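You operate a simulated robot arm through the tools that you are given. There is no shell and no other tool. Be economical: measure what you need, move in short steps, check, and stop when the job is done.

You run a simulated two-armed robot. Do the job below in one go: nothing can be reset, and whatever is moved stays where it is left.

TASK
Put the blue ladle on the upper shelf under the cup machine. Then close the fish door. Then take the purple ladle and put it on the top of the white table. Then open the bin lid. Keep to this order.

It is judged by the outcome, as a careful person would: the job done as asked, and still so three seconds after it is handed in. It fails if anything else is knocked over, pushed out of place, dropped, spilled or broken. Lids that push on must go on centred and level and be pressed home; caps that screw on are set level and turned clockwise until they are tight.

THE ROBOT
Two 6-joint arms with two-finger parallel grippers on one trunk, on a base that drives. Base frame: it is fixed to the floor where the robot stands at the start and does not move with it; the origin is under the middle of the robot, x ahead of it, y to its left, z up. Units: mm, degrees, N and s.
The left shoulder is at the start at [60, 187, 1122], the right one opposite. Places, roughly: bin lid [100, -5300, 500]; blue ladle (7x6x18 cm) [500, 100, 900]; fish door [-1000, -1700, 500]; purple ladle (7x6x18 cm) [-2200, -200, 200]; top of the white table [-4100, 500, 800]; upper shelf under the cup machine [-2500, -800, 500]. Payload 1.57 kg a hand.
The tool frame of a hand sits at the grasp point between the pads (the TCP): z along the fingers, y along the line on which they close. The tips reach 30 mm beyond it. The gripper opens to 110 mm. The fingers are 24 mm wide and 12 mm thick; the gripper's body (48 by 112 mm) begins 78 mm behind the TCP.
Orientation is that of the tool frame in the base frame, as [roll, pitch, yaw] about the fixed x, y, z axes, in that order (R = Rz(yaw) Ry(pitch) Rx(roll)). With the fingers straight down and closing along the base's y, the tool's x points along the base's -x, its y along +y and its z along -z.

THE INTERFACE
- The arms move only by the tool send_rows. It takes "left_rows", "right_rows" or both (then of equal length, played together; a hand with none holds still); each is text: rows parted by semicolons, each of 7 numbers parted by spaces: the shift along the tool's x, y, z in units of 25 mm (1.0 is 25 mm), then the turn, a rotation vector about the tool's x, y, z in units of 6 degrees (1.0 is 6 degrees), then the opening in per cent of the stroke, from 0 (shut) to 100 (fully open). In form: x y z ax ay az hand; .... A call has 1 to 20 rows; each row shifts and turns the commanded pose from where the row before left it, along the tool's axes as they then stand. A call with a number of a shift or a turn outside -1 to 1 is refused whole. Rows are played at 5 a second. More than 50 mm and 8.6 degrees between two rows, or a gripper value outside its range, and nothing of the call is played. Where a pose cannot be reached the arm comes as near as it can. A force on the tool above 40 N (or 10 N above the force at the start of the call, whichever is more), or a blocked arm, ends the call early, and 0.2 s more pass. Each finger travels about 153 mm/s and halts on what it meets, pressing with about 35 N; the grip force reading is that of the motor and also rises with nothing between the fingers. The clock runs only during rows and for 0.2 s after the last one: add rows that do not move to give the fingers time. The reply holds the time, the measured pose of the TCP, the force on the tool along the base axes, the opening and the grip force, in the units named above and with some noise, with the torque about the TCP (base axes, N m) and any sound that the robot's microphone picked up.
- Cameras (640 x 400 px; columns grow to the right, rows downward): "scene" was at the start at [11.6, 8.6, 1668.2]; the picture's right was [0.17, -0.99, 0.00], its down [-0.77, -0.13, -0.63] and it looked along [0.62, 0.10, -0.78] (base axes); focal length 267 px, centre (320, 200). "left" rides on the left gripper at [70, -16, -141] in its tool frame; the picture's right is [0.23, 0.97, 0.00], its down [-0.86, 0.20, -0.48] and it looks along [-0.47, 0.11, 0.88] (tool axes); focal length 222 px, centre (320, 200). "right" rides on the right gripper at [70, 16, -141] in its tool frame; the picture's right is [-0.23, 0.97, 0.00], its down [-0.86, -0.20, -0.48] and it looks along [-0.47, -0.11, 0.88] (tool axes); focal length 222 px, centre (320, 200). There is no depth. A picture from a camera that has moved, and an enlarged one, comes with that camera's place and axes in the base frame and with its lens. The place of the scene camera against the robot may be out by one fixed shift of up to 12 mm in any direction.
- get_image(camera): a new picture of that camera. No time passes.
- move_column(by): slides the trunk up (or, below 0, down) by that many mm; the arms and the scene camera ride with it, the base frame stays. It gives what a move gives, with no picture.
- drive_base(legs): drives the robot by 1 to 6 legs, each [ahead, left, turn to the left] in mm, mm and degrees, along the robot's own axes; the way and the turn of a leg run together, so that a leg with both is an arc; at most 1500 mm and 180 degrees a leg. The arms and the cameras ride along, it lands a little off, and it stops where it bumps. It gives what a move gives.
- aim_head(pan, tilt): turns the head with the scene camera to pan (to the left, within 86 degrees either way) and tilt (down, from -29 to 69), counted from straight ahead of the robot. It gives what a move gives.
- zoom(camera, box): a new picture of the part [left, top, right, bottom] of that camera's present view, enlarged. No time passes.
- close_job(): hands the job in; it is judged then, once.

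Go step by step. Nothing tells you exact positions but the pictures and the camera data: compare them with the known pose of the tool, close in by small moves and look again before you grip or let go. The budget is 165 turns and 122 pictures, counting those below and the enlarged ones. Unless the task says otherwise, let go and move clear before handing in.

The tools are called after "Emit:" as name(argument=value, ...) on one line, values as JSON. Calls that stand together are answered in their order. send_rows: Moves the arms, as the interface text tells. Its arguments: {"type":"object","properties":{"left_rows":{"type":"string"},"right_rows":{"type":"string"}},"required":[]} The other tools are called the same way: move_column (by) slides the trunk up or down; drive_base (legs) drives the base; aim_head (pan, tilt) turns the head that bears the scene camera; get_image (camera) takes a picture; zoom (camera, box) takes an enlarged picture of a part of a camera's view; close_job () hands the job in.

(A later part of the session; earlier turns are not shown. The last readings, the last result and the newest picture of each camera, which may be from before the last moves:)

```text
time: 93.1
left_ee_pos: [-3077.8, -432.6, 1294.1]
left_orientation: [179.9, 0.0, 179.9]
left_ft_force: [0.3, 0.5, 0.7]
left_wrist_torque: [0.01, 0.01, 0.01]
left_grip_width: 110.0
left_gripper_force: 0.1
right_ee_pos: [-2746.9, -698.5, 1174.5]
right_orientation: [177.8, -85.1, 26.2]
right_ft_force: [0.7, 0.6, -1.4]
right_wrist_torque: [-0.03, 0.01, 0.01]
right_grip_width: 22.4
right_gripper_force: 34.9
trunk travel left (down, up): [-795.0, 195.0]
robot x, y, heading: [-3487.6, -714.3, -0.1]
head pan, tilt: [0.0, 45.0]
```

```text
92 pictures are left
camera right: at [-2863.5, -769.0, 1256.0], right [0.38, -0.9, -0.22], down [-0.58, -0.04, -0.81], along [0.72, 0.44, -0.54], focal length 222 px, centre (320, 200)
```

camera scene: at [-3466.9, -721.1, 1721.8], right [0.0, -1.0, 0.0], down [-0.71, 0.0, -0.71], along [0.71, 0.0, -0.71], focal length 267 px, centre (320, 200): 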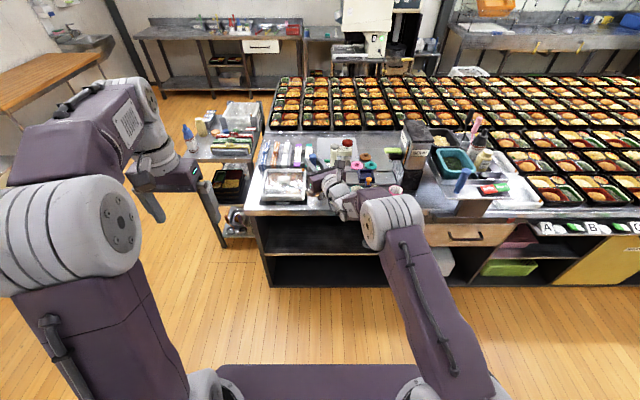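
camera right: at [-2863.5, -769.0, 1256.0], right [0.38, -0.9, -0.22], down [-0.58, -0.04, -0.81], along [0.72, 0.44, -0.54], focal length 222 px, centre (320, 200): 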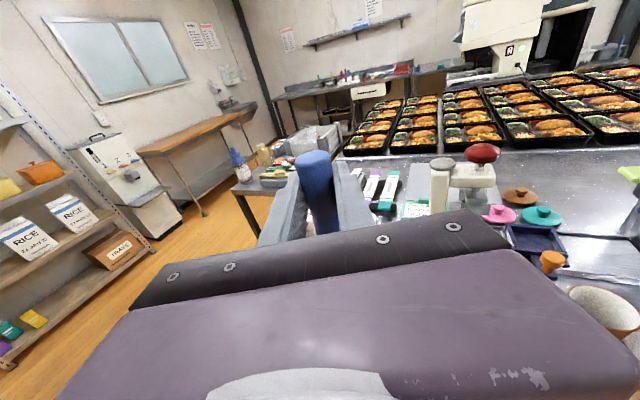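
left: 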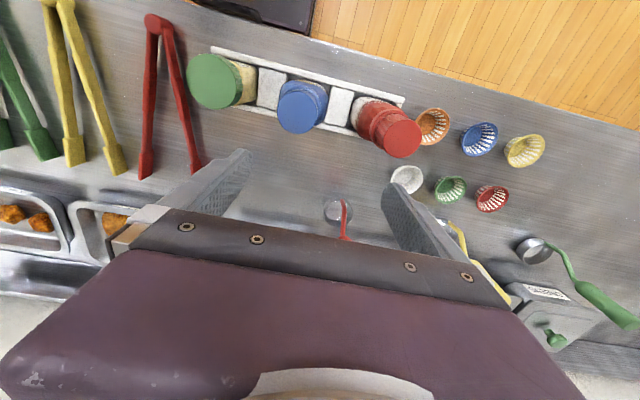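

The column moves at most 400 mm a call, so I'll do it in two.

Emit:
move_column(by=-350)

Emit:
move_column(by=-150)

Emit:
get_image(camera="scene")

Emit:
get_image(camera="right")

```text
time: 96.5
left_ee_pos: [-3078.6, -431.7, 943.8]
left_orientation: [-180.0, 0.1, 179.8]
left_ft_force: [-0.2, -0.4, -0.3]
left_wrist_torque: [0.02, 0.01, 0.02]
left_grip_width: 109.8
left_gripper_force: 0.1
right_ee_pos: [-2746.8, -699.6, 824.0]
right_orientation: [177.8, -85.2, 26.3]
right_ft_force: [-0.3, -0.5, -2.3]
right_wrist_torque: [0.01, 0.02, 0.02]
right_grip_width: 22.3
right_gripper_force: 35.1
trunk travel left (down, up): [-445.0, 545.0]
robot x, y, heading: [-3485.4, -714.7, -0.3]
head pan, tilt: [0.0, 45.0]
```

```text
time: 98.3
left_ee_pos: [-3077.0, -430.9, 794.4]
left_orientation: [-180.0, 0.1, 179.8]
left_ft_force: [-0.1, 0.3, -0.2]
left_wrist_torque: [0.01, -0.01, 0.01]
left_grip_width: 110.2
left_gripper_force: 0.1
right_ee_pos: [-2747.4, -698.7, 674.6]
right_orientation: [177.9, -85.2, 26.4]
right_ft_force: [-1.0, -0.4, -1.0]
right_wrist_torque: [0.0, -0.01, 0.03]
right_grip_width: 22.4
right_gripper_force: 34.6
trunk travel left (down, up): [-295.0, 695.0]
robot x, y, heading: [-3485.3, -715.2, -0.2]
head pan, tilt: [0.0, 45.0]
```

```text
91 pictures are left
camera scene: at [-3467.3, -721.0, 1221.8], right [0.0, -1.0, 0.0], down [-0.71, 0.0, -0.71], along [0.71, 0.0, -0.71], focal length 267 px, centre (320, 200)
```

scene: 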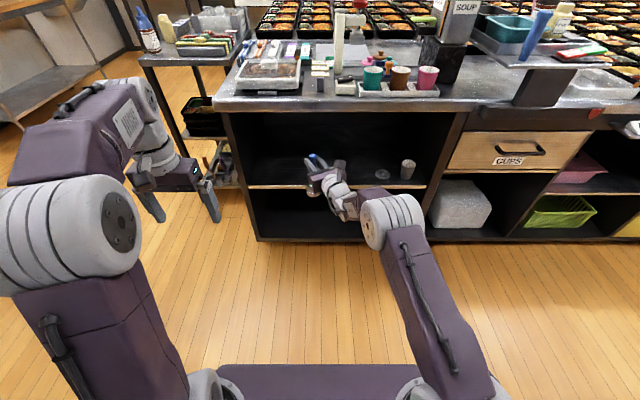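

```text
90 pictures are left
camera right: at [-2863.8, -769.0, 756.2], right [0.38, -0.9, -0.22], down [-0.58, -0.04, -0.81], along [0.72, 0.44, -0.54], focal length 222 px, centre (320, 200)
```

right: 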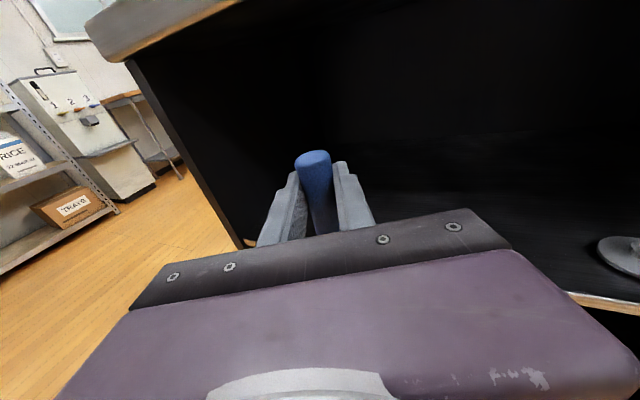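

The shelf edge is at x≈-2635 and z≈465, and the ladle's bottom is about 50 mm above it. I'll drive forward 190 mm into the opening.

Emit:
drive_base(legs=[[190, 0, 0]])

Emit:
get_image(camera="scene")

Emit:
get_image(camera="right")

Emit:
get_image(camera="left")

```text
time: 99.8
left_ee_pos: [-2889.2, -432.8, 793.7]
left_orientation: [180.0, 0.1, 179.7]
left_ft_force: [-0.3, -0.6, 0.0]
left_wrist_torque: [-0.02, 0.02, 0.0]
left_grip_width: 110.1
left_gripper_force: 0.1
right_ee_pos: [-2558.2, -699.9, 673.1]
right_orientation: [178.1, -85.1, 26.1]
right_ft_force: [0.4, -0.4, -1.9]
right_wrist_torque: [0.02, -0.02, 0.0]
right_grip_width: 22.5
right_gripper_force: 34.8
trunk travel left (down, up): [-295.0, 695.0]
robot x, y, heading: [-3294.0, -722.0, -0.4]
head pan, tilt: [0.0, 45.0]
```

```text
89 pictures are left
camera scene: at [-3277.7, -721.7, 1221.7], right [0.0, -1.0, 0.0], down [-0.71, 0.0, -0.71], along [0.71, 0.0, -0.71], focal length 267 px, centre (320, 200)
```

scene: 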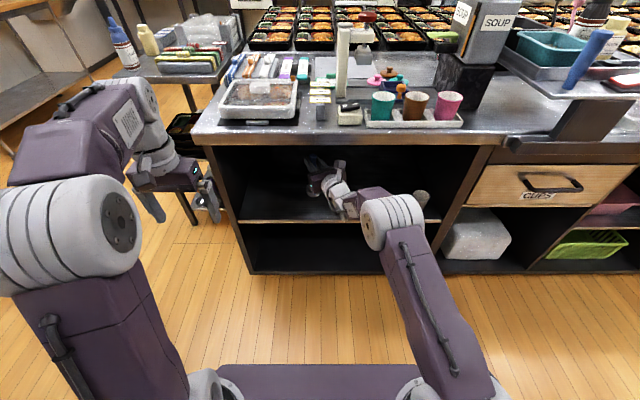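

```text
88 pictures are left
camera right: at [-2674.7, -770.0, 755.4], right [0.38, -0.9, -0.22], down [-0.58, -0.04, -0.81], along [0.72, 0.44, -0.54], focal length 222 px, centre (320, 200)
```

right: 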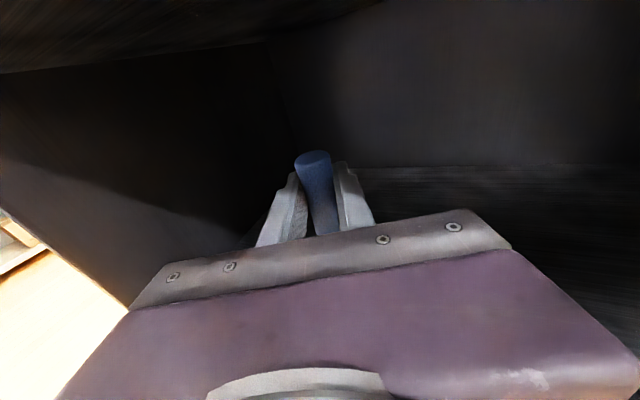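

```text
87 pictures are left
camera left: at [-2957.6, -449.5, 935.2], right [-0.22, 0.97, 0.0], down [0.86, 0.2, 0.48], along [0.47, 0.11, -0.88], focal length 222 px, centre (320, 200)
```

left: 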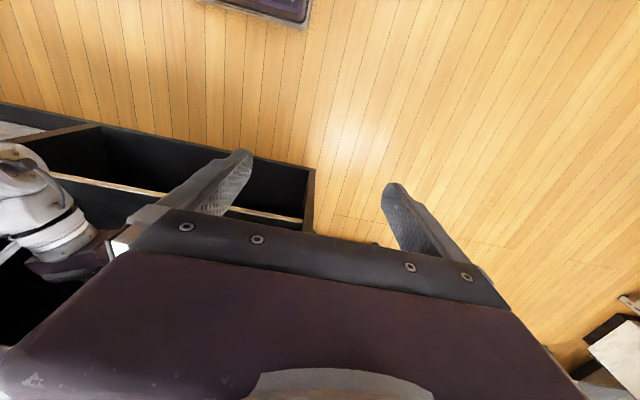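

I'm inside. I'll zoom in on the ladle bottom against the shelf.

Emit:
zoom(camera="scene", box=[260, 130, 420, 230])

Emit:
move_column(by=-30)

```text
4.00 times, centred on (340, 180) of scene
camera zoom: at [-3277.7, -721.7, 1221.7], right [0.0, -1.0, 0.0], down [-0.71, 0.0, -0.71], along [0.71, 0.0, -0.71], focal length 1066 px, centre (240, 280)
```

zoom: 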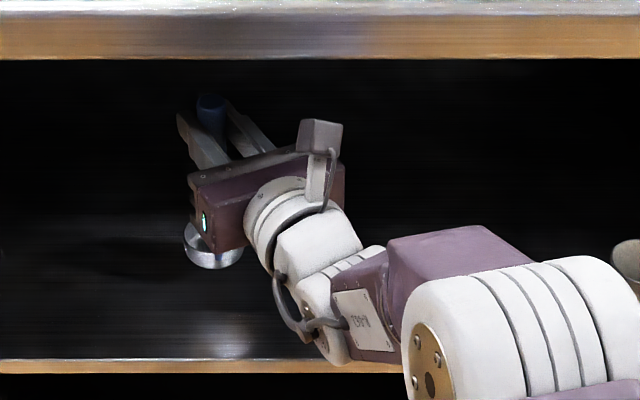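

```text
time: 100.6
left_ee_pos: [-2889.5, -432.4, 764.3]
left_orientation: [180.0, 0.1, 179.7]
left_ft_force: [0.1, -0.2, 0.2]
left_wrist_torque: [0.03, -0.01, -0.02]
left_grip_width: 110.0
left_gripper_force: 0.1
right_ee_pos: [-2558.9, -700.3, 644.3]
right_orientation: [177.7, -85.2, 26.3]
right_ft_force: [0.1, 0.7, -0.3]
right_wrist_torque: [0.04, 0.0, 0.01]
right_grip_width: 22.3
right_gripper_force: 34.9
trunk travel left (down, up): [-265.0, 725.0]
robot x, y, heading: [-3295.7, -718.1, -0.3]
head pan, tilt: [0.0, 45.0]
```

The bowl bottom is about 119 mm below the TCP, so roughly 58 mm remains. I'll lower most of that, then take small steps.

Emit:
move_column(by=-42)

Emit:
zoom(camera="scene", box=[260, 130, 420, 230])

```text
time: 101.3
left_ee_pos: [-2889.5, -432.6, 727.8]
left_orientation: [180.0, 0.0, 179.6]
left_ft_force: [-0.3, 0.2, 0.1]
left_wrist_torque: [-0.01, 0.02, -0.01]
left_grip_width: 110.1
left_gripper_force: 0.2
right_ee_pos: [-2555.4, -698.9, 627.6]
right_orientation: [169.2, -87.7, 35.0]
right_ft_force: [5.9, 2.0, 12.7]
right_wrist_torque: [0.26, -0.73, -0.02]
right_grip_width: 22.7
right_gripper_force: 35.3
trunk travel left (down, up): [-229.0, 761.0]
robot x, y, heading: [-3294.3, -717.8, -0.1]
head pan, tilt: [0.0, 45.0]
stopped: the force on the tool passed its limit (the readings are from after the stop); the commanded pose is now the measured one
```

```text
4.00 times, centred on (340, 180) of scene
camera zoom: at [-3280.0, -721.7, 1155.2], right [0.0, -1.0, 0.0], down [-0.71, 0.0, -0.71], along [0.71, 0.0, -0.71], focal length 1066 px, centre (240, 280)
```

zoom: 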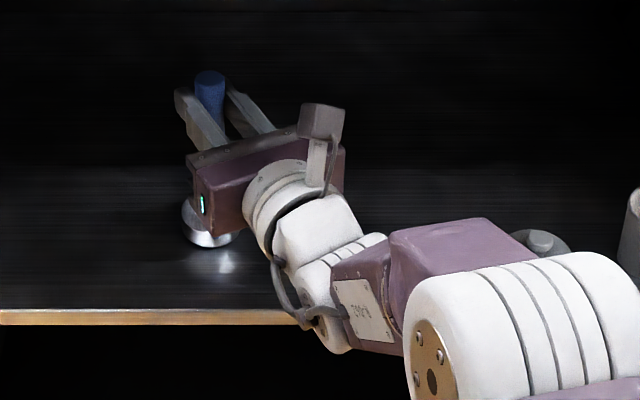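

It has touched down on the shelf at TCP z≈628, with the hand pitched about 2.5° up by the push. I'll ease up 6 mm and re-check.

Emit:
move_column(by=6)

```text
time: 101.8
left_ee_pos: [-2889.7, -433.3, 734.0]
left_orientation: [180.0, 0.2, 179.7]
left_ft_force: [-0.1, 0.3, 0.1]
left_wrist_torque: [-0.03, -0.01, 0.02]
left_grip_width: 110.0
left_gripper_force: 0.1
right_ee_pos: [-2557.6, -698.9, 628.1]
right_orientation: [173.5, -87.0, 30.5]
right_ft_force: [0.2, 1.5, 5.5]
right_wrist_torque: [0.07, 0.0, 0.04]
right_grip_width: 22.4
right_gripper_force: 34.8
trunk travel left (down, up): [-235.0, 755.0]
robot x, y, heading: [-3295.6, -720.6, -0.2]
head pan, tilt: [0.0, 45.0]
```

Still pressing lightly, so I'll ease up another 4 mm.

Emit:
move_column(by=4)

Emit:
zoom(camera="scene", box=[260, 130, 420, 230])

```text
time: 102.3
left_ee_pos: [-2890.1, -432.0, 737.2]
left_orientation: [-180.0, 0.1, 179.7]
left_ft_force: [-0.1, -0.3, -0.4]
left_wrist_torque: [0.0, -0.03, 0.01]
left_grip_width: 110.0
left_gripper_force: 0.2
right_ee_pos: [-2556.6, -700.1, 631.8]
right_orientation: [174.1, -86.9, 30.0]
right_ft_force: [-0.2, 1.2, -0.7]
right_wrist_torque: [0.02, 0.01, 0.0]
right_grip_width: 22.6
right_gripper_force: 35.2
trunk travel left (down, up): [-239.0, 751.0]
robot x, y, heading: [-3296.0, -719.1, -0.5]
head pan, tilt: [0.0, 45.0]
```

```text
4.00 times, centred on (340, 180) of scene
camera zoom: at [-3278.7, -721.8, 1165.4], right [0.0, -1.0, 0.0], down [-0.71, 0.0, -0.71], along [0.71, 0.0, -0.71], focal length 1066 px, centre (240, 280)
```

zoom: 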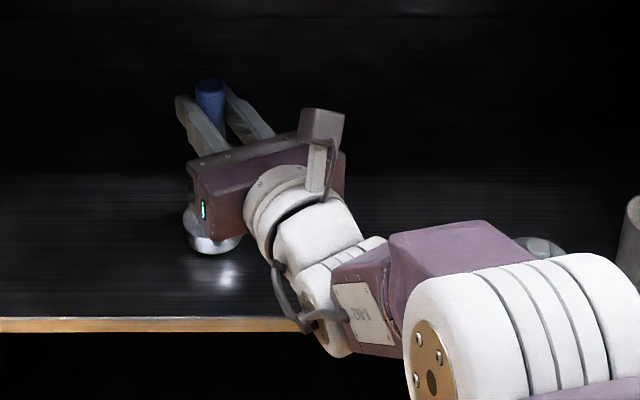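

It now hangs just free. I'll lower 3 mm and open slowly.

Emit:
move_column(by=-3)

Emit:
send_rows(right_rows="0 0 0 0 0 0 24;0 0 0 0 0 0 30;0 0 0 0 0 0 40;0 0 0 0 0 0 60;0 0 0 0 0 0 80;0 0 0 0 0 0 80")

Emit:
zoom(camera="scene", box=[260, 130, 420, 230])

Emit:
get_image(camera="right")

```text
time: 102.9
left_ee_pos: [-2890.2, -433.1, 735.1]
left_orientation: [-180.0, 0.0, 179.7]
left_ft_force: [0.1, -0.1, -0.8]
left_wrist_torque: [-0.01, -0.05, 0.03]
left_grip_width: 109.9
left_gripper_force: 0.0
right_ee_pos: [-2556.5, -699.2, 628.8]
right_orientation: [173.8, -87.1, 30.4]
right_ft_force: [-0.5, 0.9, -1.4]
right_wrist_torque: [-0.02, 0.02, -0.01]
right_grip_width: 22.5
right_gripper_force: 35.3
trunk travel left (down, up): [-236.0, 754.0]
robot x, y, heading: [-3298.1, -714.1, -0.2]
head pan, tilt: [0.0, 45.0]
```

```text
time: 104.3
left_ee_pos: [-2890.0, -432.8, 733.7]
left_orientation: [-180.0, 0.1, 179.7]
left_ft_force: [-0.5, 0.5, -0.1]
left_wrist_torque: [0.0, 0.03, -0.01]
left_grip_width: 110.0
left_gripper_force: 0.1
right_ee_pos: [-2555.7, -699.3, 629.7]
right_orientation: [173.6, -87.2, 30.6]
right_ft_force: [-0.4, -0.6, 0.8]
right_wrist_torque: [-0.03, 0.0, 0.01]
right_grip_width: 88.1
right_gripper_force: 0.0
trunk travel left (down, up): [-236.0, 754.0]
robot x, y, heading: [-3298.8, -714.5, -0.5]
head pan, tilt: [0.0, 45.0]
```

```text
4.00 times, centred on (340, 180) of scene
camera zoom: at [-3278.9, -721.8, 1162.5], right [0.0, -1.0, 0.0], down [-0.71, 0.0, -0.71], along [0.71, 0.0, -0.71], focal length 1066 px, centre (240, 280)
```

zoom: 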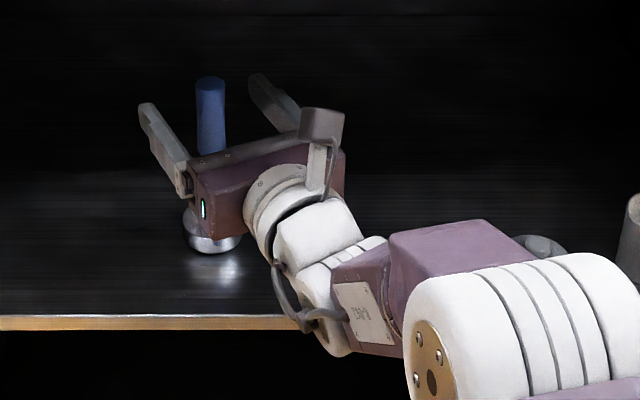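

```text
82 pictures are left
camera right: at [-2675.1, -770.4, 707.0], right [0.39, -0.89, -0.22], down [-0.56, -0.04, -0.83], along [0.74, 0.45, -0.51], focal length 222 px, centre (320, 200)
```

right: 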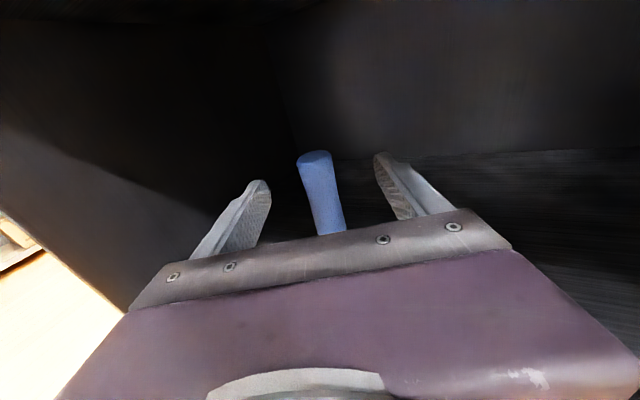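

The ladle stands free on the upper shelf. I'll back out along the finger direction.

Emit:
drive_base(legs=[[-110, -46, 0], [-120, 0, 0]])

Emit:
zoom(camera="scene", box=[200, 60, 480, 235])

```text
time: 106.3
left_ee_pos: [-3118.0, -478.1, 734.7]
left_orientation: [180.0, 0.1, 179.7]
left_ft_force: [0.0, 0.3, 0.2]
left_wrist_torque: [0.0, -0.03, 0.01]
left_grip_width: 109.7
left_gripper_force: 0.0
right_ee_pos: [-2785.6, -744.6, 630.1]
right_orientation: [173.2, -87.1, 30.8]
right_ft_force: [1.1, 0.3, 0.3]
right_wrist_torque: [0.01, 0.0, 0.03]
right_grip_width: 87.9
right_gripper_force: 0.1
trunk travel left (down, up): [-236.0, 754.0]
robot x, y, heading: [-3525.9, -760.4, -0.4]
head pan, tilt: [0.0, 45.0]
```

```text
2.29 times, centred on (340, 148) of scene
camera zoom: at [-3509.3, -766.5, 1162.6], right [-0.01, -1.0, 0.0], down [-0.71, 0.0, -0.71], along [0.71, 0.0, -0.71], focal length 609 px, centre (274, 320)
```

zoom: 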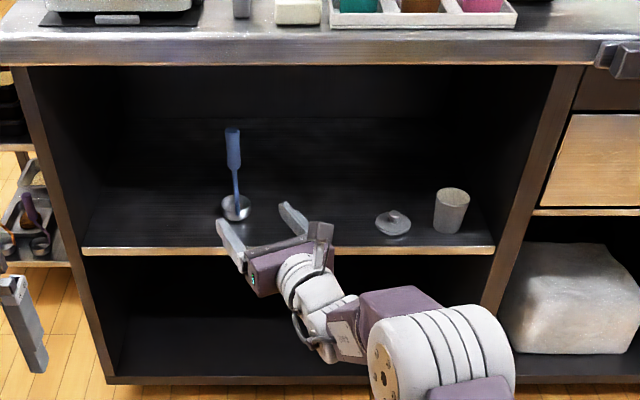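

The blue ladle stands on the upper shelf with the cup and lid undisturbed. Next is the fish door, so I'll raise the trunk and go back around the island.

Emit:
move_column(by=400)

Emit:
drive_base(legs=[[0, 1500, 0], [1400, 0, 0], [1400, 0, 0], [0, 0, -90]])

Emit:
aim_head(pan=0, tilt=25)

Emit:
get_image(camera="scene")

```text
time: 110.2
left_ee_pos: [-3118.8, -477.2, 1134.9]
left_orientation: [180.0, 0.1, 179.7]
left_ft_force: [0.7, 0.6, -0.5]
left_wrist_torque: [-0.01, 0.03, 0.01]
left_grip_width: 110.2
left_gripper_force: 0.0
right_ee_pos: [-2786.5, -744.6, 1029.9]
right_orientation: [173.6, -87.1, 30.5]
right_ft_force: [-0.2, 0.2, -0.6]
right_wrist_torque: [0.01, 0.0, 0.01]
right_grip_width: 88.3
right_gripper_force: 0.1
trunk travel left (down, up): [-636.0, 354.0]
robot x, y, heading: [-3527.4, -764.1, -0.4]
head pan, tilt: [0.0, 45.0]
```

```text
time: 134.4
left_ee_pos: [-446.6, 317.4, 1135.0]
left_orientation: [-180.0, 0.2, 89.8]
left_ft_force: [-0.2, 0.6, 0.7]
left_wrist_torque: [0.06, 0.01, -0.01]
left_grip_width: 110.1
left_gripper_force: 0.1
right_ee_pos: [-712.0, -16.9, 1029.3]
right_orientation: [173.5, -87.2, -59.3]
right_ft_force: [-0.2, 0.9, 1.6]
right_wrist_torque: [0.03, -0.02, -0.01]
right_grip_width: 88.0
right_gripper_force: 0.1
trunk travel left (down, up): [-636.0, 354.0]
robot x, y, heading: [-730.1, 723.0, -90.1]
head pan, tilt: [0.0, 45.0]
```

```text
time: 135.3
left_ee_pos: [-446.5, 316.3, 1135.3]
left_orientation: [-179.9, 0.2, 89.8]
left_ft_force: [-0.1, 1.0, 0.7]
left_wrist_torque: [-0.03, -0.05, 0.0]
left_grip_width: 109.9
left_gripper_force: 0.1
right_ee_pos: [-712.3, -17.0, 1029.4]
right_orientation: [173.5, -87.0, -59.2]
right_ft_force: [0.1, 0.9, -0.5]
right_wrist_torque: [0.02, 0.01, 0.0]
right_grip_width: 88.1
right_gripper_force: 0.1
trunk travel left (down, up): [-636.0, 354.0]
robot x, y, heading: [-732.1, 725.5, -89.9]
head pan, tilt: [0.0, 25.0]
```

```text
80 pictures are left
camera scene: at [-735.7, 687.5, 1593.0], right [-1.0, 0.0, 0.0], down [0.0, 0.42, -0.91], along [0.0, -0.91, -0.42], focal length 267 px, centre (320, 200)
```

scene: 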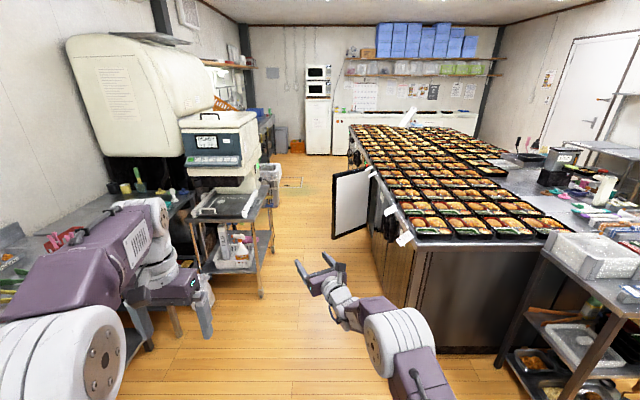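

I see the fish door standing about 67° open: hinge near (-1270, -1820), free edge near (-870, -1650), z from about 120 to 720. I'll turn the right hand to point right so it can hook behind the free edge and pull as the robot backs up.

Emit:
send_rows(right_rows="0 0.91 -0.41 0 0 0 0;0 0.91 -0.41 0 0 0 0;0 0.91 -0.41 0 0 0 0;0 0.91 -0.41 0 0 0 0;0 0.91 -0.41 0 0 0 0;0 0.91 -0.41 0 0 0 0;0 0.91 -0.41 0 0 0 0;0 0.91 -0.41 0 0 0 0")

Emit:
send_rows(right_rows="0 0 0 -1 0 0 0;0 0 0 -1 0 0 0;0 0 0 -1 0 0 0;0 0 0 -1 0 0 0;0 0 0 -1 0 0 0;0 0 0 -1 0 0 0;0 0 0 -1 0 0 0;0 0 0 -1 0 0 0;0 0 0 -1 0 0 0;0 0 0 -1 0 0 0;0 0 0 -1 0 0 0;0 0 0 -1 0 0 0;0 0 0 -1 0 0 0;0 0 0 -1 0 0 0;0 0 0 -1 0 0 0;0 0 0 -1 0 0 0")

```text
time: 137.1
left_ee_pos: [-446.9, 316.0, 1135.1]
left_orientation: [179.9, 0.1, 89.8]
left_ft_force: [-0.6, -1.0, -0.2]
left_wrist_torque: [-0.01, -0.02, -0.01]
left_grip_width: 109.9
left_gripper_force: 0.0
right_ee_pos: [-912.4, -18.0, 1035.9]
right_orientation: [173.5, -87.1, -59.2]
right_ft_force: [-0.3, -0.1, -0.5]
right_wrist_torque: [0.0, -0.01, 0.0]
right_grip_width: 0.0
right_gripper_force: 20.7
trunk travel left (down, up): [-636.0, 354.0]
robot x, y, heading: [-732.1, 719.7, -90.3]
head pan, tilt: [0.0, 25.0]
```

```text
time: 140.5
left_ee_pos: [-446.3, 315.6, 1135.3]
left_orientation: [180.0, 0.2, 89.8]
left_ft_force: [0.1, -0.3, 0.2]
left_wrist_torque: [0.03, 0.0, 0.02]
left_grip_width: 109.9
left_gripper_force: 0.2
right_ee_pos: [-929.6, -21.8, 1037.2]
right_orientation: [157.6, -87.0, -60.4]
right_ft_force: [0.0, -0.4, 0.4]
right_wrist_torque: [-0.03, 0.02, 0.03]
right_grip_width: 0.0
right_gripper_force: 20.9
right hand out of reach, approached as far as the arm can: row 3, 4, 5, 6, 7, 8, 9, 10, 11, 12, 13, 14, 15, 16
trunk travel left (down, up): [-636.0, 354.0]
robot x, y, heading: [-734.1, 722.9, -90.4]
head pan, tilt: [0.0, 25.0]
```

The yaw stopped at straight ahead, probably from over-reach. I'll pull the hand in and try again.

Emit:
send_rows(right_rows="0 0.3 -1 0 0 0 0;0 0.3 -1 0 0 0 0;0 0.3 -1 0 0 0 0;0 0.3 -1 0 0 0 0;0 0.3 -1 0 0 0 0;0 0.3 -1 0 0 0 0;0 0 0 -1 0 0 0;0 0 0 -1 0 0 0;0 0 0 -1 0 0 0;0 0 0 -1 0 0 0;0 0 0 -1 0 0 0;0 0 0 -1 0 0 0;0 0 0 -1 0 0 0;0 0 0 -1 0 0 0;0 0 0 -1 0 0 0;0 0 0 -1 0 0 0;0 0 0 -1 0 0 0;0 0 0 -1 0 0 0")

```text
time: 144.3
left_ee_pos: [-446.6, 316.2, 1134.3]
left_orientation: [-180.0, 0.0, 89.8]
left_ft_force: [0.7, -0.5, 0.6]
left_wrist_torque: [-0.01, -0.02, -0.01]
left_grip_width: 109.9
left_gripper_force: 0.2
right_ee_pos: [-993.2, 123.0, 1045.4]
right_orientation: [151.6, -87.0, -60.4]
right_ft_force: [0.9, 0.2, 0.3]
right_wrist_torque: [-0.02, 0.0, -0.03]
right_grip_width: 0.0
right_gripper_force: 21.0
right hand out of reach, approached as far as the arm can: row 8, 9, 10, 11, 12, 13, 14, 15, 16, 17, 18
trunk travel left (down, up): [-636.0, 354.0]
robot x, y, heading: [-733.0, 722.7, -90.2]
head pan, tilt: [0.0, 25.0]
```

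The wrist yaw is limited, so hooking from this side won't work. Instead I'll drive past the door with the arms above it, turn round and push it shut from behind. First I'll move closer to measure the passage.

Emit:
drive_base(legs=[[900, -50, 0]])

Emit:
aim_head(pan=0, tilt=45)

Emit:
get_image(camera="scene")

```text
time: 149.0
left_ee_pos: [-484.9, -568.9, 1135.1]
left_orientation: [180.0, 0.0, 90.8]
left_ft_force: [-0.3, -0.4, 0.9]
left_wrist_torque: [-0.01, -0.01, 0.01]
left_grip_width: 110.1
left_gripper_force: 0.0
right_ee_pos: [-1028.0, -770.4, 1045.7]
right_orientation: [151.6, -86.9, -59.4]
right_ft_force: [-0.1, 0.3, -0.6]
right_wrist_torque: [-0.03, 0.01, 0.03]
right_grip_width: 0.1
right_gripper_force: 20.8
trunk travel left (down, up): [-636.0, 354.0]
robot x, y, heading: [-777.6, -168.1, -89.7]
head pan, tilt: [0.0, 25.0]
```

```text
time: 149.8
left_ee_pos: [-485.7, -567.0, 1135.1]
left_orientation: [-179.9, 0.1, 90.7]
left_ft_force: [-0.2, 0.9, -0.6]
left_wrist_torque: [0.03, 0.01, -0.01]
left_grip_width: 110.1
left_gripper_force: 0.1
right_ee_pos: [-1028.8, -769.5, 1045.1]
right_orientation: [151.7, -87.0, -59.6]
right_ft_force: [-1.1, 0.5, -1.2]
right_wrist_torque: [-0.03, -0.03, -0.03]
right_grip_width: 0.0
right_gripper_force: 21.5
trunk travel left (down, up): [-636.0, 354.0]
robot x, y, heading: [-775.5, -167.4, -89.5]
head pan, tilt: [0.0, 45.0]
```

```text
79 pictures are left
camera scene: at [-780.6, -190.5, 1562.6], right [-1.0, -0.01, 0.0], down [-0.01, 0.71, -0.71], along [0.01, -0.71, -0.71], focal length 267 px, centre (320, 200)
```

scene: 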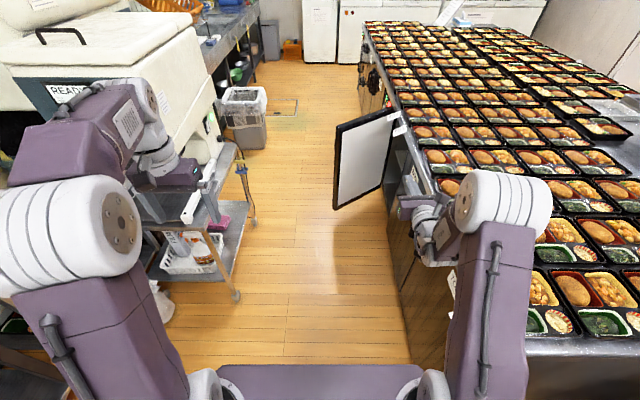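

The gap between the stand and the door edge (about 600 mm) is too tight to drive through. Instead I'll turn the right hand fingers-down, reach over behind the door's free edge and drag it closed by moving the base.

Emit:
send_rows(right_rows="0 0 0 0 -1 0 0;0 0 0 0 -1 0 0;0 0 0 0 -1 0 0;0 0 0 0 -1 0 0;0 0 0 0 -1 0 0;0 0 0 0 -1 0 0;0 0 0 0 -1 0 0;0 0 0 0 -1 0 0;0 0 0 0 -1 0 0;0 0 0 0 -1 0 0;0 0 0 0 -1 0 0;0 0 0 0 -1 0 0;0 0 0 0 -1 0 0;0 0 0 0 -1 0 0;0 0 0 0 -1 0 0", left_rows="0 -0.8 -0.5 0 0 0 100;0 -0.8 -0.5 0 0 0 100;0 -0.8 -0.5 0 0 0 100;0 -0.8 -0.5 0 0 0 100;0 -0.8 -0.5 0 0 0 100;0 -0.8 -0.5 0 0 0 100;0 -0.8 -0.5 0 0 0 100;0 -0.8 -0.5 0 0 0 100;0 0 -0.5 0 0 0 100;0 0 -0.5 0 0 0 100;0 0 -0.5 0 0 0 100;0 0 -0.5 0 0 0 100;0 0 -0.5 0 0 0 100;0 0 -0.5 0 0 0 100;0 0 -0.5 0 0 0 100")

Emit:
get_image(camera="right")

Emit:
get_image(camera="scene")

```text
time: 153.0
left_ee_pos: [-644.0, -549.0, 1265.7]
left_orientation: [180.0, 0.2, 90.8]
left_ft_force: [0.4, 0.0, -0.3]
left_wrist_torque: [0.0, 0.02, 0.0]
left_grip_width: 109.9
left_gripper_force: 0.0
left hand out of reach, approached as far as the arm can: row 10, 11, 12, 13, 14, 15
right_ee_pos: [-1017.6, -754.7, 1039.6]
right_orientation: [-179.9, -4.0, -86.2]
right_ft_force: [-0.3, 0.4, -0.5]
right_wrist_torque: [-0.02, -0.01, 0.0]
right_grip_width: 0.2
right_gripper_force: 20.9
right hand out of reach, approached as far as the arm can: row 7, 8, 15
trunk travel left (down, up): [-636.0, 354.0]
robot x, y, heading: [-777.3, -164.9, -89.1]
head pan, tilt: [0.0, 45.0]
```

```text
78 pictures are left
camera right: at [-1029.3, -814.7, 1186.6], right [-0.99, 0.16, -0.02], down [0.14, 0.9, 0.42], along [0.08, 0.41, -0.91], focal length 222 px, centre (320, 200)
```

right: 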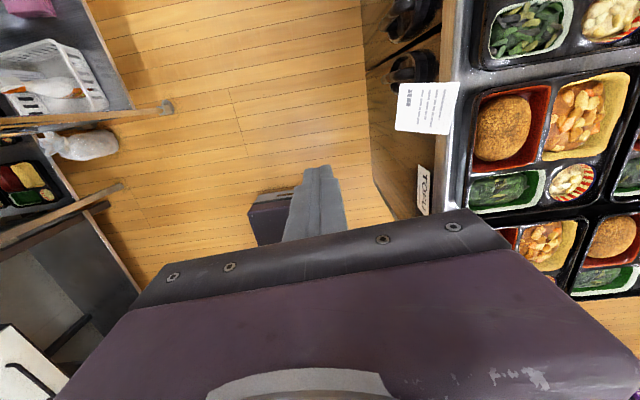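

```text
77 pictures are left
camera scene: at [-780.7, -191.1, 1562.5], right [-1.0, -0.01, 0.0], down [-0.01, 0.71, -0.71], along [0.01, -0.71, -0.71], focal length 267 px, centre (320, 200)
```

scene: 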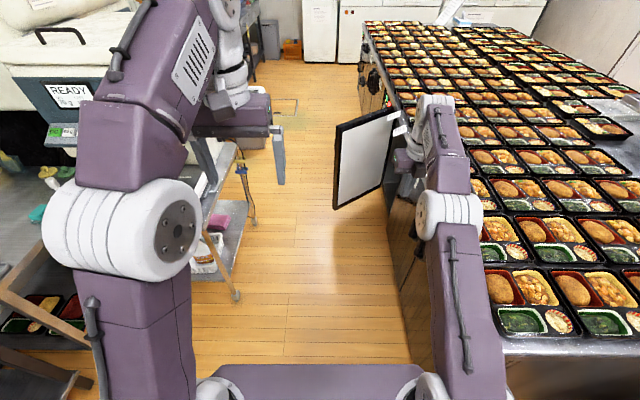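

The right hand is now fingers-down. I'll shift it toward the robot's centre so the left elbow stays clear of the machine, then drive so the hand flies over the door.

Emit:
send_rows(right_rows="0 -0.94 0 0 0 0 0;0 -0.94 0 0 0 0 0;0 -0.94 0 0 0 0 0;0 -0.94 0 0 0 0 0;0 -0.94 0 0 0 0 0;0 -0.94 0 0 0 0 0;0 -0.94 0 0 0 0 0")

Emit:
drive_base(legs=[[600, -50, 0]])

Emit:
get_image(camera="scene")

Emit:
get_image(camera="right")

```text
time: 154.6
left_ee_pos: [-643.0, -547.6, 1265.0]
left_orientation: [180.0, 0.3, 90.7]
left_ft_force: [-0.8, 0.3, -0.2]
left_wrist_torque: [-0.01, 0.01, -0.03]
left_grip_width: 110.0
left_gripper_force: 0.1
right_ee_pos: [-982.2, -727.1, 1034.1]
right_orientation: [-179.3, -4.4, -85.3]
right_ft_force: [-0.1, 0.3, 1.2]
right_wrist_torque: [0.02, -0.01, -0.01]
right_grip_width: 0.1
right_gripper_force: 21.3
right hand out of reach, approached as far as the arm can: row 2, 3, 4, 5, 6, 7
trunk travel left (down, up): [-636.0, 354.0]
robot x, y, heading: [-779.4, -167.7, -89.5]
head pan, tilt: [0.0, 45.0]
```

```text
time: 158.0
left_ee_pos: [-684.9, -1148.9, 1264.7]
left_orientation: [-179.9, 0.1, 91.0]
left_ft_force: [-0.4, 0.5, 0.1]
left_wrist_torque: [0.04, 0.01, 0.0]
left_grip_width: 109.9
left_gripper_force: 0.2
right_ee_pos: [-1023.1, -1327.8, 1033.9]
right_orientation: [-179.3, -4.3, -85.1]
right_ft_force: [0.0, -0.1, 0.8]
right_wrist_torque: [0.01, 0.0, 0.0]
right_grip_width: 0.0
right_gripper_force: 20.9
trunk travel left (down, up): [-636.0, 354.0]
robot x, y, heading: [-817.9, -765.3, -89.2]
head pan, tilt: [0.0, 45.0]
```

```text
76 pictures are left
camera scene: at [-823.5, -791.4, 1562.5], right [-1.0, -0.02, 0.0], down [-0.01, 0.71, -0.71], along [0.01, -0.71, -0.71], focal length 267 px, centre (320, 200)
```

scene: 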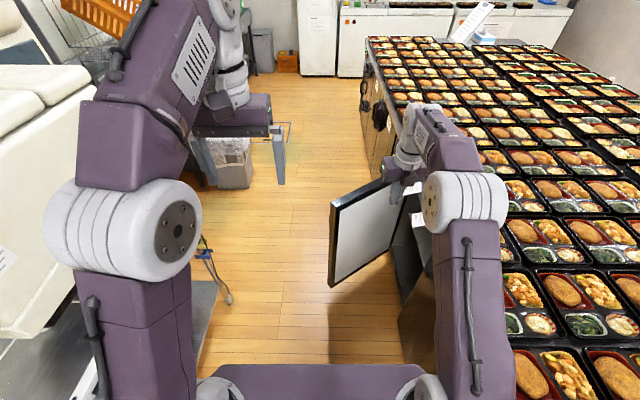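

```text
75 pictures are left
camera right: at [-1035.1, -1388.9, 1181.2], right [-0.99, 0.14, -0.03], down [0.12, 0.9, 0.42], along [0.08, 0.41, -0.91], focal length 222 px, centre (320, 200)
```

right: 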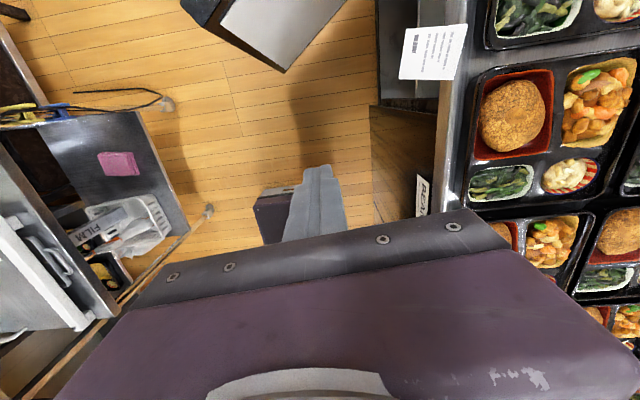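

Refined: the door's free edge is at (-880, -1512), the hinge near (-1200, -1724), and its top at z≈844. I'll turn 15° left to gain room and bring the hand behind the door at about (-900, -1630).

Emit:
drive_base(legs=[[0, 0, 15], [252, -98, 0]])

Emit:
get_image(camera="right")

Emit:
get_image(camera="scene")

```text
time: 160.8
left_ee_pos: [-614.3, -1363.3, 1264.5]
left_orientation: [180.0, 0.2, 105.8]
left_ft_force: [-0.3, -0.7, -0.4]
left_wrist_torque: [-0.01, 0.02, 0.01]
left_grip_width: 110.0
left_gripper_force: 0.0
right_ee_pos: [-894.4, -1623.5, 1035.1]
right_orientation: [-179.4, -4.3, -70.0]
right_ft_force: [1.6, -0.1, 0.3]
right_wrist_torque: [-0.01, -0.01, 0.02]
right_grip_width: 0.1
right_gripper_force: 20.9
trunk travel left (down, up): [-636.0, 354.0]
robot x, y, heading: [-842.6, -1029.5, -73.9]
head pan, tilt: [0.0, 45.0]
```

```text
74 pictures are left
camera right: at [-890.9, -1685.6, 1181.5], right [-0.99, -0.12, -0.03], down [-0.12, 0.9, 0.41], along [-0.02, 0.42, -0.91], focal length 222 px, centre (320, 200)
```

right: 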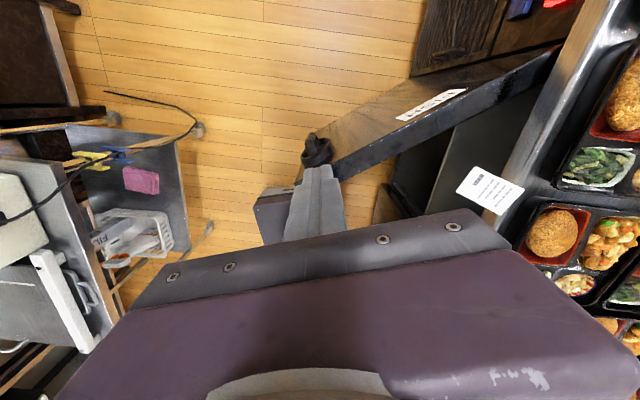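

```text
73 pictures are left
camera scene: at [-841.8, -1052.9, 1562.5], right [-0.96, -0.27, 0.0], down [-0.19, 0.68, -0.71], along [0.19, -0.68, -0.71], focal length 267 px, centre (320, 200)
```

scene: 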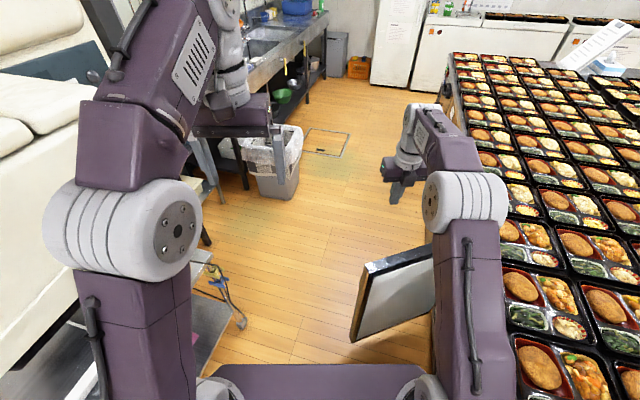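

The view is clear: the FISH label and a knob are on the outer face, and the free edge is at (-862, -1535), z 108–800. Before lowering, I'll rotate the hand 90° about its axis so its narrow side faces the counter.

Emit:
send_rows(right_rows="0 0 0 0 0 1 0;0 0 0 0 0 1 0;0 0 0 0 0 1 0;0 0 0 0 0 1 0;0 0 0 0 0 1 0;0 0 0 0 0 1 0;0 0 0 0 0 1 0;0 0 0 0 0 1 0;0 0 0 0 0 1 0;0 0 0 0 0 1 0;0 0 0 0 0 1 0;0 0 0 0 0 1 0")

Emit:
get_image(camera="right")

```text
time: 163.4
left_ee_pos: [-614.4, -1363.0, 1265.3]
left_orientation: [179.8, 0.3, 105.9]
left_ft_force: [0.6, 0.3, -0.1]
left_wrist_torque: [-0.02, -0.02, -0.01]
left_grip_width: 110.1
left_gripper_force: 0.0
right_ee_pos: [-1294.7, -1393.4, 941.7]
right_orientation: [-173.7, -1.2, -141.1]
right_ft_force: [-0.2, 1.2, 0.2]
right_wrist_torque: [-0.01, 0.0, -0.02]
right_grip_width: 0.0
right_gripper_force: 21.0
right hand out of reach, approached as far as the arm can: row 1, 2, 3, 4, 5, 6, 7, 8, 9, 10, 11, 12
trunk travel left (down, up): [-636.0, 354.0]
robot x, y, heading: [-845.6, -1031.0, -74.2]
head pan, tilt: [0.0, 45.0]
```

```text
72 pictures are left
camera right: at [-1367.0, -1410.2, 1082.2], right [-0.43, 0.89, -0.11], down [0.76, 0.43, 0.48], along [0.48, 0.12, -0.87], focal length 222 px, centre (320, 200)
```

right: 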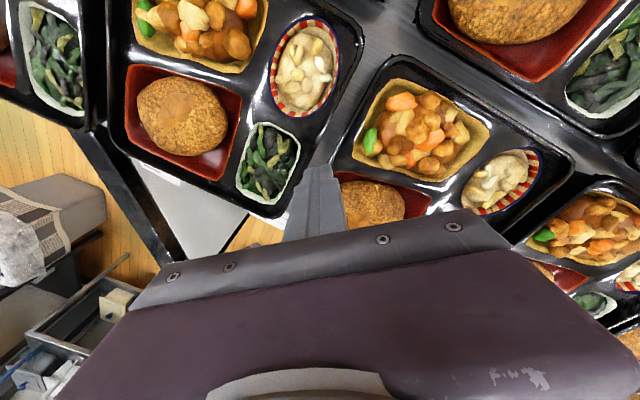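

That swung the hand over the bento trays. I'll raise the trunk straight away before undoing it.

Emit:
move_column(by=200)

Emit:
send_rows(right_rows="0 0 0 0 0 -1 0;0 0 0 0 0 -1 0;0 0 0 0 0 -1 0;0 0 0 0 0 -1 0;0 0 0 0 0 -1 0;0 0 0 0 0 -1 0;0 0 0 0 0 -1 0;0 0 0 0 0 -1 0")

Emit:
get_image(camera="scene")

```text
time: 165.5
left_ee_pos: [-615.3, -1364.0, 1463.8]
left_orientation: [-179.9, 0.2, 105.9]
left_ft_force: [0.3, -0.2, -0.1]
left_wrist_torque: [-0.01, -0.04, -0.03]
left_grip_width: 110.0
left_gripper_force: 0.1
right_ee_pos: [-1295.9, -1393.7, 1142.1]
right_orientation: [-173.8, -1.3, -141.1]
right_ft_force: [0.1, -0.4, -0.8]
right_wrist_torque: [0.03, 0.0, -0.01]
right_grip_width: 0.2
right_gripper_force: 21.4
trunk travel left (down, up): [-836.0, 154.0]
robot x, y, heading: [-841.1, -1031.0, -74.1]
head pan, tilt: [0.0, 45.0]
```

```text
time: 167.3
left_ee_pos: [-614.1, -1364.5, 1465.7]
left_orientation: [-179.9, 0.2, 105.9]
left_ft_force: [0.4, -1.4, 0.1]
left_wrist_torque: [0.0, 0.03, 0.04]
left_grip_width: 110.1
left_gripper_force: 0.1
right_ee_pos: [-1295.2, -1393.2, 1141.8]
right_orientation: [-176.7, -5.4, -93.0]
right_ft_force: [0.1, -0.8, 0.4]
right_wrist_torque: [0.0, 0.02, 0.01]
right_grip_width: 0.0
right_gripper_force: 21.1
trunk travel left (down, up): [-836.0, 154.0]
robot x, y, heading: [-844.7, -1030.8, -74.2]
head pan, tilt: [0.0, 45.0]
```

```text
71 pictures are left
camera scene: at [-842.0, -1053.5, 1762.5], right [-0.96, -0.27, 0.0], down [-0.19, 0.68, -0.71], along [0.19, -0.68, -0.71], focal length 267 px, centre (320, 200)
```

scene: 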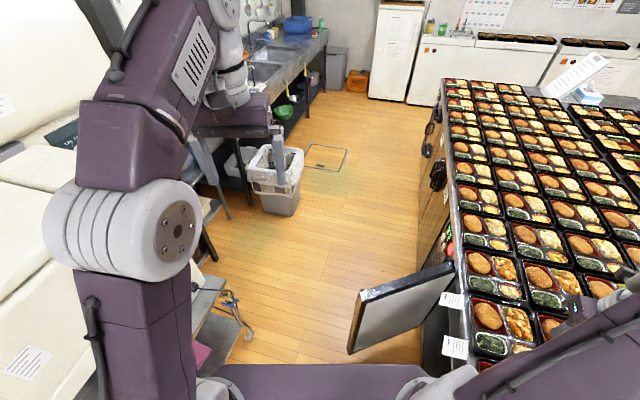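

The hand is safely high again and the trays look untouched. I'll bring it back over the corridor, behind the door.

Emit:
send_rows(right_rows="0.57 -1 0 0 0 0 0;0.57 -1 0 0 0 0 0;0.57 -1 0 0 0 0 0;0.57 -1 0 0 0 0 0;0.57 -1 0 0 0 0 0;0.57 -1 0 0 0 0 0;0.57 -1 0 0 0 0 0;0.57 -1 0 0 0 0 0;0.57 -1 0 0 0 0 0;0.57 -1 0 0 0 0 0;0.57 -1 0 0 0 0 0;0.57 -1 0 0 0 0 0;0.57 -1 0 0 0 0 0;0.57 -1 0 0 0 0 0;0.57 -1 0 0 0 0 0;0.57 -1 0 0 0 0 0")

```text
time: 170.7
left_ee_pos: [-614.4, -1364.7, 1465.1]
left_orientation: [-179.9, 0.1, 106.0]
left_ft_force: [-0.4, -0.9, -0.4]
left_wrist_torque: [0.02, -0.03, 0.02]
left_grip_width: 109.9
left_gripper_force: 0.0
right_ee_pos: [-1038.1, -1605.2, 1162.5]
right_orientation: [-175.6, -5.6, -92.0]
right_ft_force: [0.0, -0.1, 0.0]
right_wrist_torque: [0.01, -0.02, -0.03]
right_grip_width: 0.0
right_gripper_force: 21.4
right hand out of reach, approached as far as the arm can: row 11, 12, 13, 14, 15, 16
trunk travel left (down, up): [-836.0, 154.0]
robot x, y, heading: [-844.9, -1027.6, -74.0]
head pan, tilt: [0.0, 45.0]
```

Emit:
send_rows(right_rows="0 0 0 0 0 -1 0;0 0 0 0 0 -1 0;0 0 0 0 0 -1 0;0 0 0 0 0 -0.7 0;0.1 -0.9 0 0 0 0 0;0.1 -0.9 0 0 0 0 0;0.1 -0.9 0 0 0 0 0;0.1 -0.9 0 0 0 0 0;0.1 -0.9 0 0 0 0 0;0.1 -0.9 0 0 0 0 0")

```text
time: 172.9
left_ee_pos: [-613.2, -1364.4, 1465.7]
left_orientation: [180.0, 0.2, 105.9]
left_ft_force: [-0.4, 0.2, -0.2]
left_wrist_torque: [-0.02, 0.0, 0.0]
left_grip_width: 109.9
left_gripper_force: 0.2
right_ee_pos: [-902.9, -1573.4, 1165.9]
right_orientation: [-178.9, -6.2, -70.9]
right_ft_force: [0.6, 0.2, 0.5]
right_wrist_torque: [0.0, -0.01, 0.0]
right_grip_width: 0.2
right_gripper_force: 21.4
trunk travel left (down, up): [-836.0, 154.0]
robot x, y, heading: [-844.3, -1030.6, -73.9]
head pan, tilt: [0.0, 45.0]
```

The hand is at (-903, -1573), high. I'll drive 65 mm further to be behind the door, then lower the trunk so the fingers overlap it by about 45 mm.

Emit:
drive_base(legs=[[65, 0, 0]])

Emit:
move_column(by=-330)

Emit:
get_image(camera="right")

Emit:
get_image(camera="scene")

```text
time: 173.9
left_ee_pos: [-599.3, -1415.4, 1468.0]
left_orientation: [179.9, 0.8, 105.9]
left_ft_force: [-0.2, 1.8, 0.4]
left_wrist_torque: [-0.11, -0.04, 0.02]
left_grip_width: 110.1
left_gripper_force: 0.1
right_ee_pos: [-888.9, -1627.6, 1167.6]
right_orientation: [-179.0, -6.7, -70.8]
right_ft_force: [0.6, 0.0, 1.0]
right_wrist_torque: [-0.06, -0.03, 0.03]
right_grip_width: 0.1
right_gripper_force: 21.1
trunk travel left (down, up): [-836.0, 154.0]
robot x, y, heading: [-826.0, -1089.8, -73.7]
head pan, tilt: [0.0, 45.0]
```

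```text
time: 177.2
left_ee_pos: [-597.0, -1426.0, 1135.9]
left_orientation: [-180.0, 0.3, 105.9]
left_ft_force: [-0.9, -0.9, 0.5]
left_wrist_torque: [-0.02, -0.01, -0.05]
left_grip_width: 109.7
left_gripper_force: 0.1
right_ee_pos: [-886.1, -1636.2, 835.1]
right_orientation: [-179.0, -6.2, -70.8]
right_ft_force: [0.5, -0.4, 0.2]
right_wrist_torque: [-0.02, -0.01, -0.01]
right_grip_width: 0.0
right_gripper_force: 21.3
trunk travel left (down, up): [-506.0, 484.0]
robot x, y, heading: [-828.1, -1088.4, -74.1]
head pan, tilt: [0.0, 45.0]
```

```text
70 pictures are left
camera right: at [-886.7, -1692.9, 982.3], right [-0.99, -0.11, -0.04], down [-0.12, 0.92, 0.39], along [0.0, 0.39, -0.92], focal length 222 px, centre (320, 200)
```

right: 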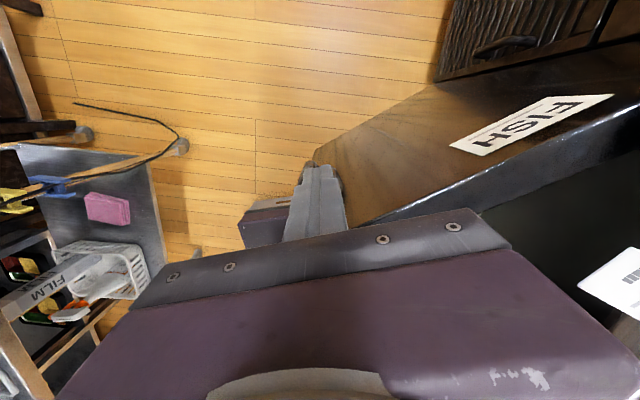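

```text
69 pictures are left
camera scene: at [-824.3, -1115.3, 1432.6], right [-0.96, -0.27, 0.0], down [-0.19, 0.68, -0.71], along [0.19, -0.68, -0.71], focal length 267 px, centre (320, 200)
```

scene: 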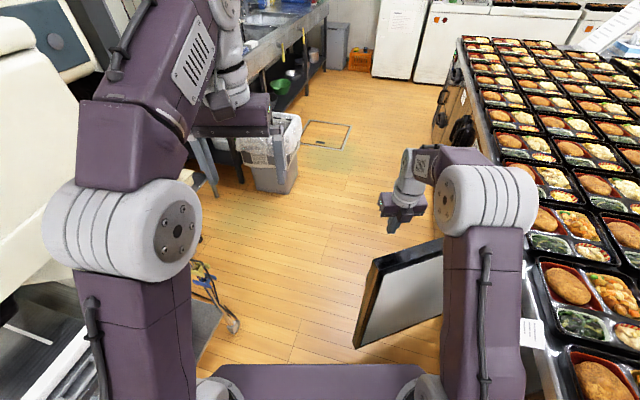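

The fingers are behind the outer face near the free edge. I'll lower 55 mm more, then drag.

Emit:
move_column(by=-55)

Emit:
drive_base(legs=[[-90, 0, 0]])

Emit:
get_image(camera="scene")

Emit:
get_image(camera="right")

```text
time: 178.1
left_ee_pos: [-597.0, -1425.3, 1080.6]
left_orientation: [180.0, 0.3, 105.9]
left_ft_force: [0.2, -0.3, -0.2]
left_wrist_torque: [0.03, -0.01, -0.01]
left_grip_width: 110.0
left_gripper_force: 0.1
right_ee_pos: [-886.2, -1635.7, 779.8]
right_orientation: [-179.0, -6.3, -70.8]
right_ft_force: [-0.3, 0.7, -0.1]
right_wrist_torque: [-0.01, -0.02, 0.03]
right_grip_width: 0.0
right_gripper_force: 21.4
trunk travel left (down, up): [-451.0, 539.0]
robot x, y, heading: [-829.2, -1089.1, -74.3]
head pan, tilt: [0.0, 45.0]
```

```text
time: 179.2
left_ee_pos: [-622.0, -1337.0, 1080.8]
left_orientation: [-179.9, 0.3, 106.0]
left_ft_force: [-0.3, 0.3, 1.4]
left_wrist_torque: [0.0, -0.05, -0.02]
left_grip_width: 110.5
left_gripper_force: 0.0
right_ee_pos: [-910.7, -1548.8, 779.5]
right_orientation: [-179.0, -6.3, -70.6]
right_ft_force: [-1.1, 0.0, -0.1]
right_wrist_torque: [-0.01, -0.02, -0.02]
right_grip_width: 0.0
right_gripper_force: 21.2
trunk travel left (down, up): [-451.0, 539.0]
robot x, y, heading: [-851.4, -1005.4, -73.9]
head pan, tilt: [0.0, 45.0]
```

```text
68 pictures are left
camera scene: at [-849.5, -1027.1, 1377.5], right [-0.96, -0.27, 0.0], down [-0.19, 0.68, -0.71], along [0.19, -0.68, -0.71], focal length 267 px, centre (320, 200)
```

scene: 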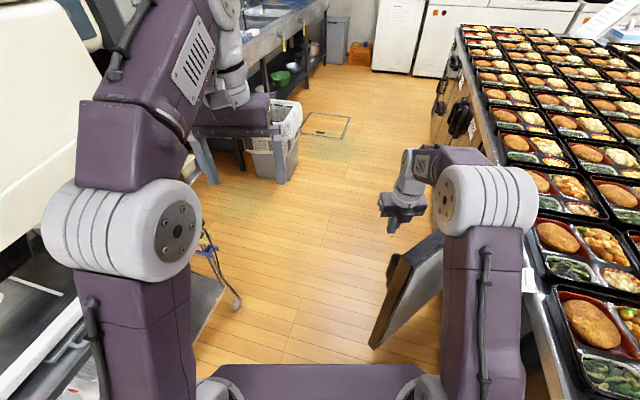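

```text
67 pictures are left
camera right: at [-911.2, -1605.2, 927.8], right [-0.99, -0.11, -0.04], down [-0.12, 0.92, 0.39], along [0.0, 0.39, -0.92], focal length 222 px, centre (320, 200)
```

right: 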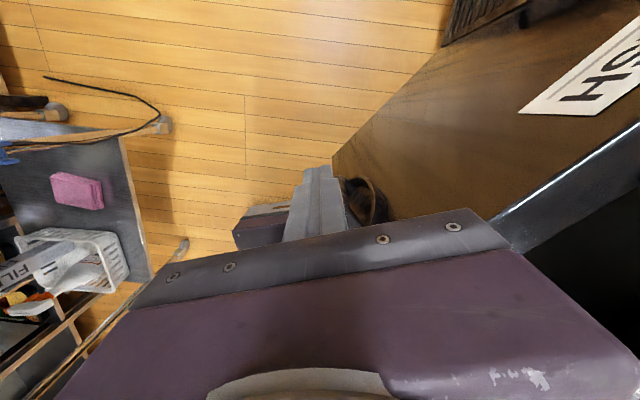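

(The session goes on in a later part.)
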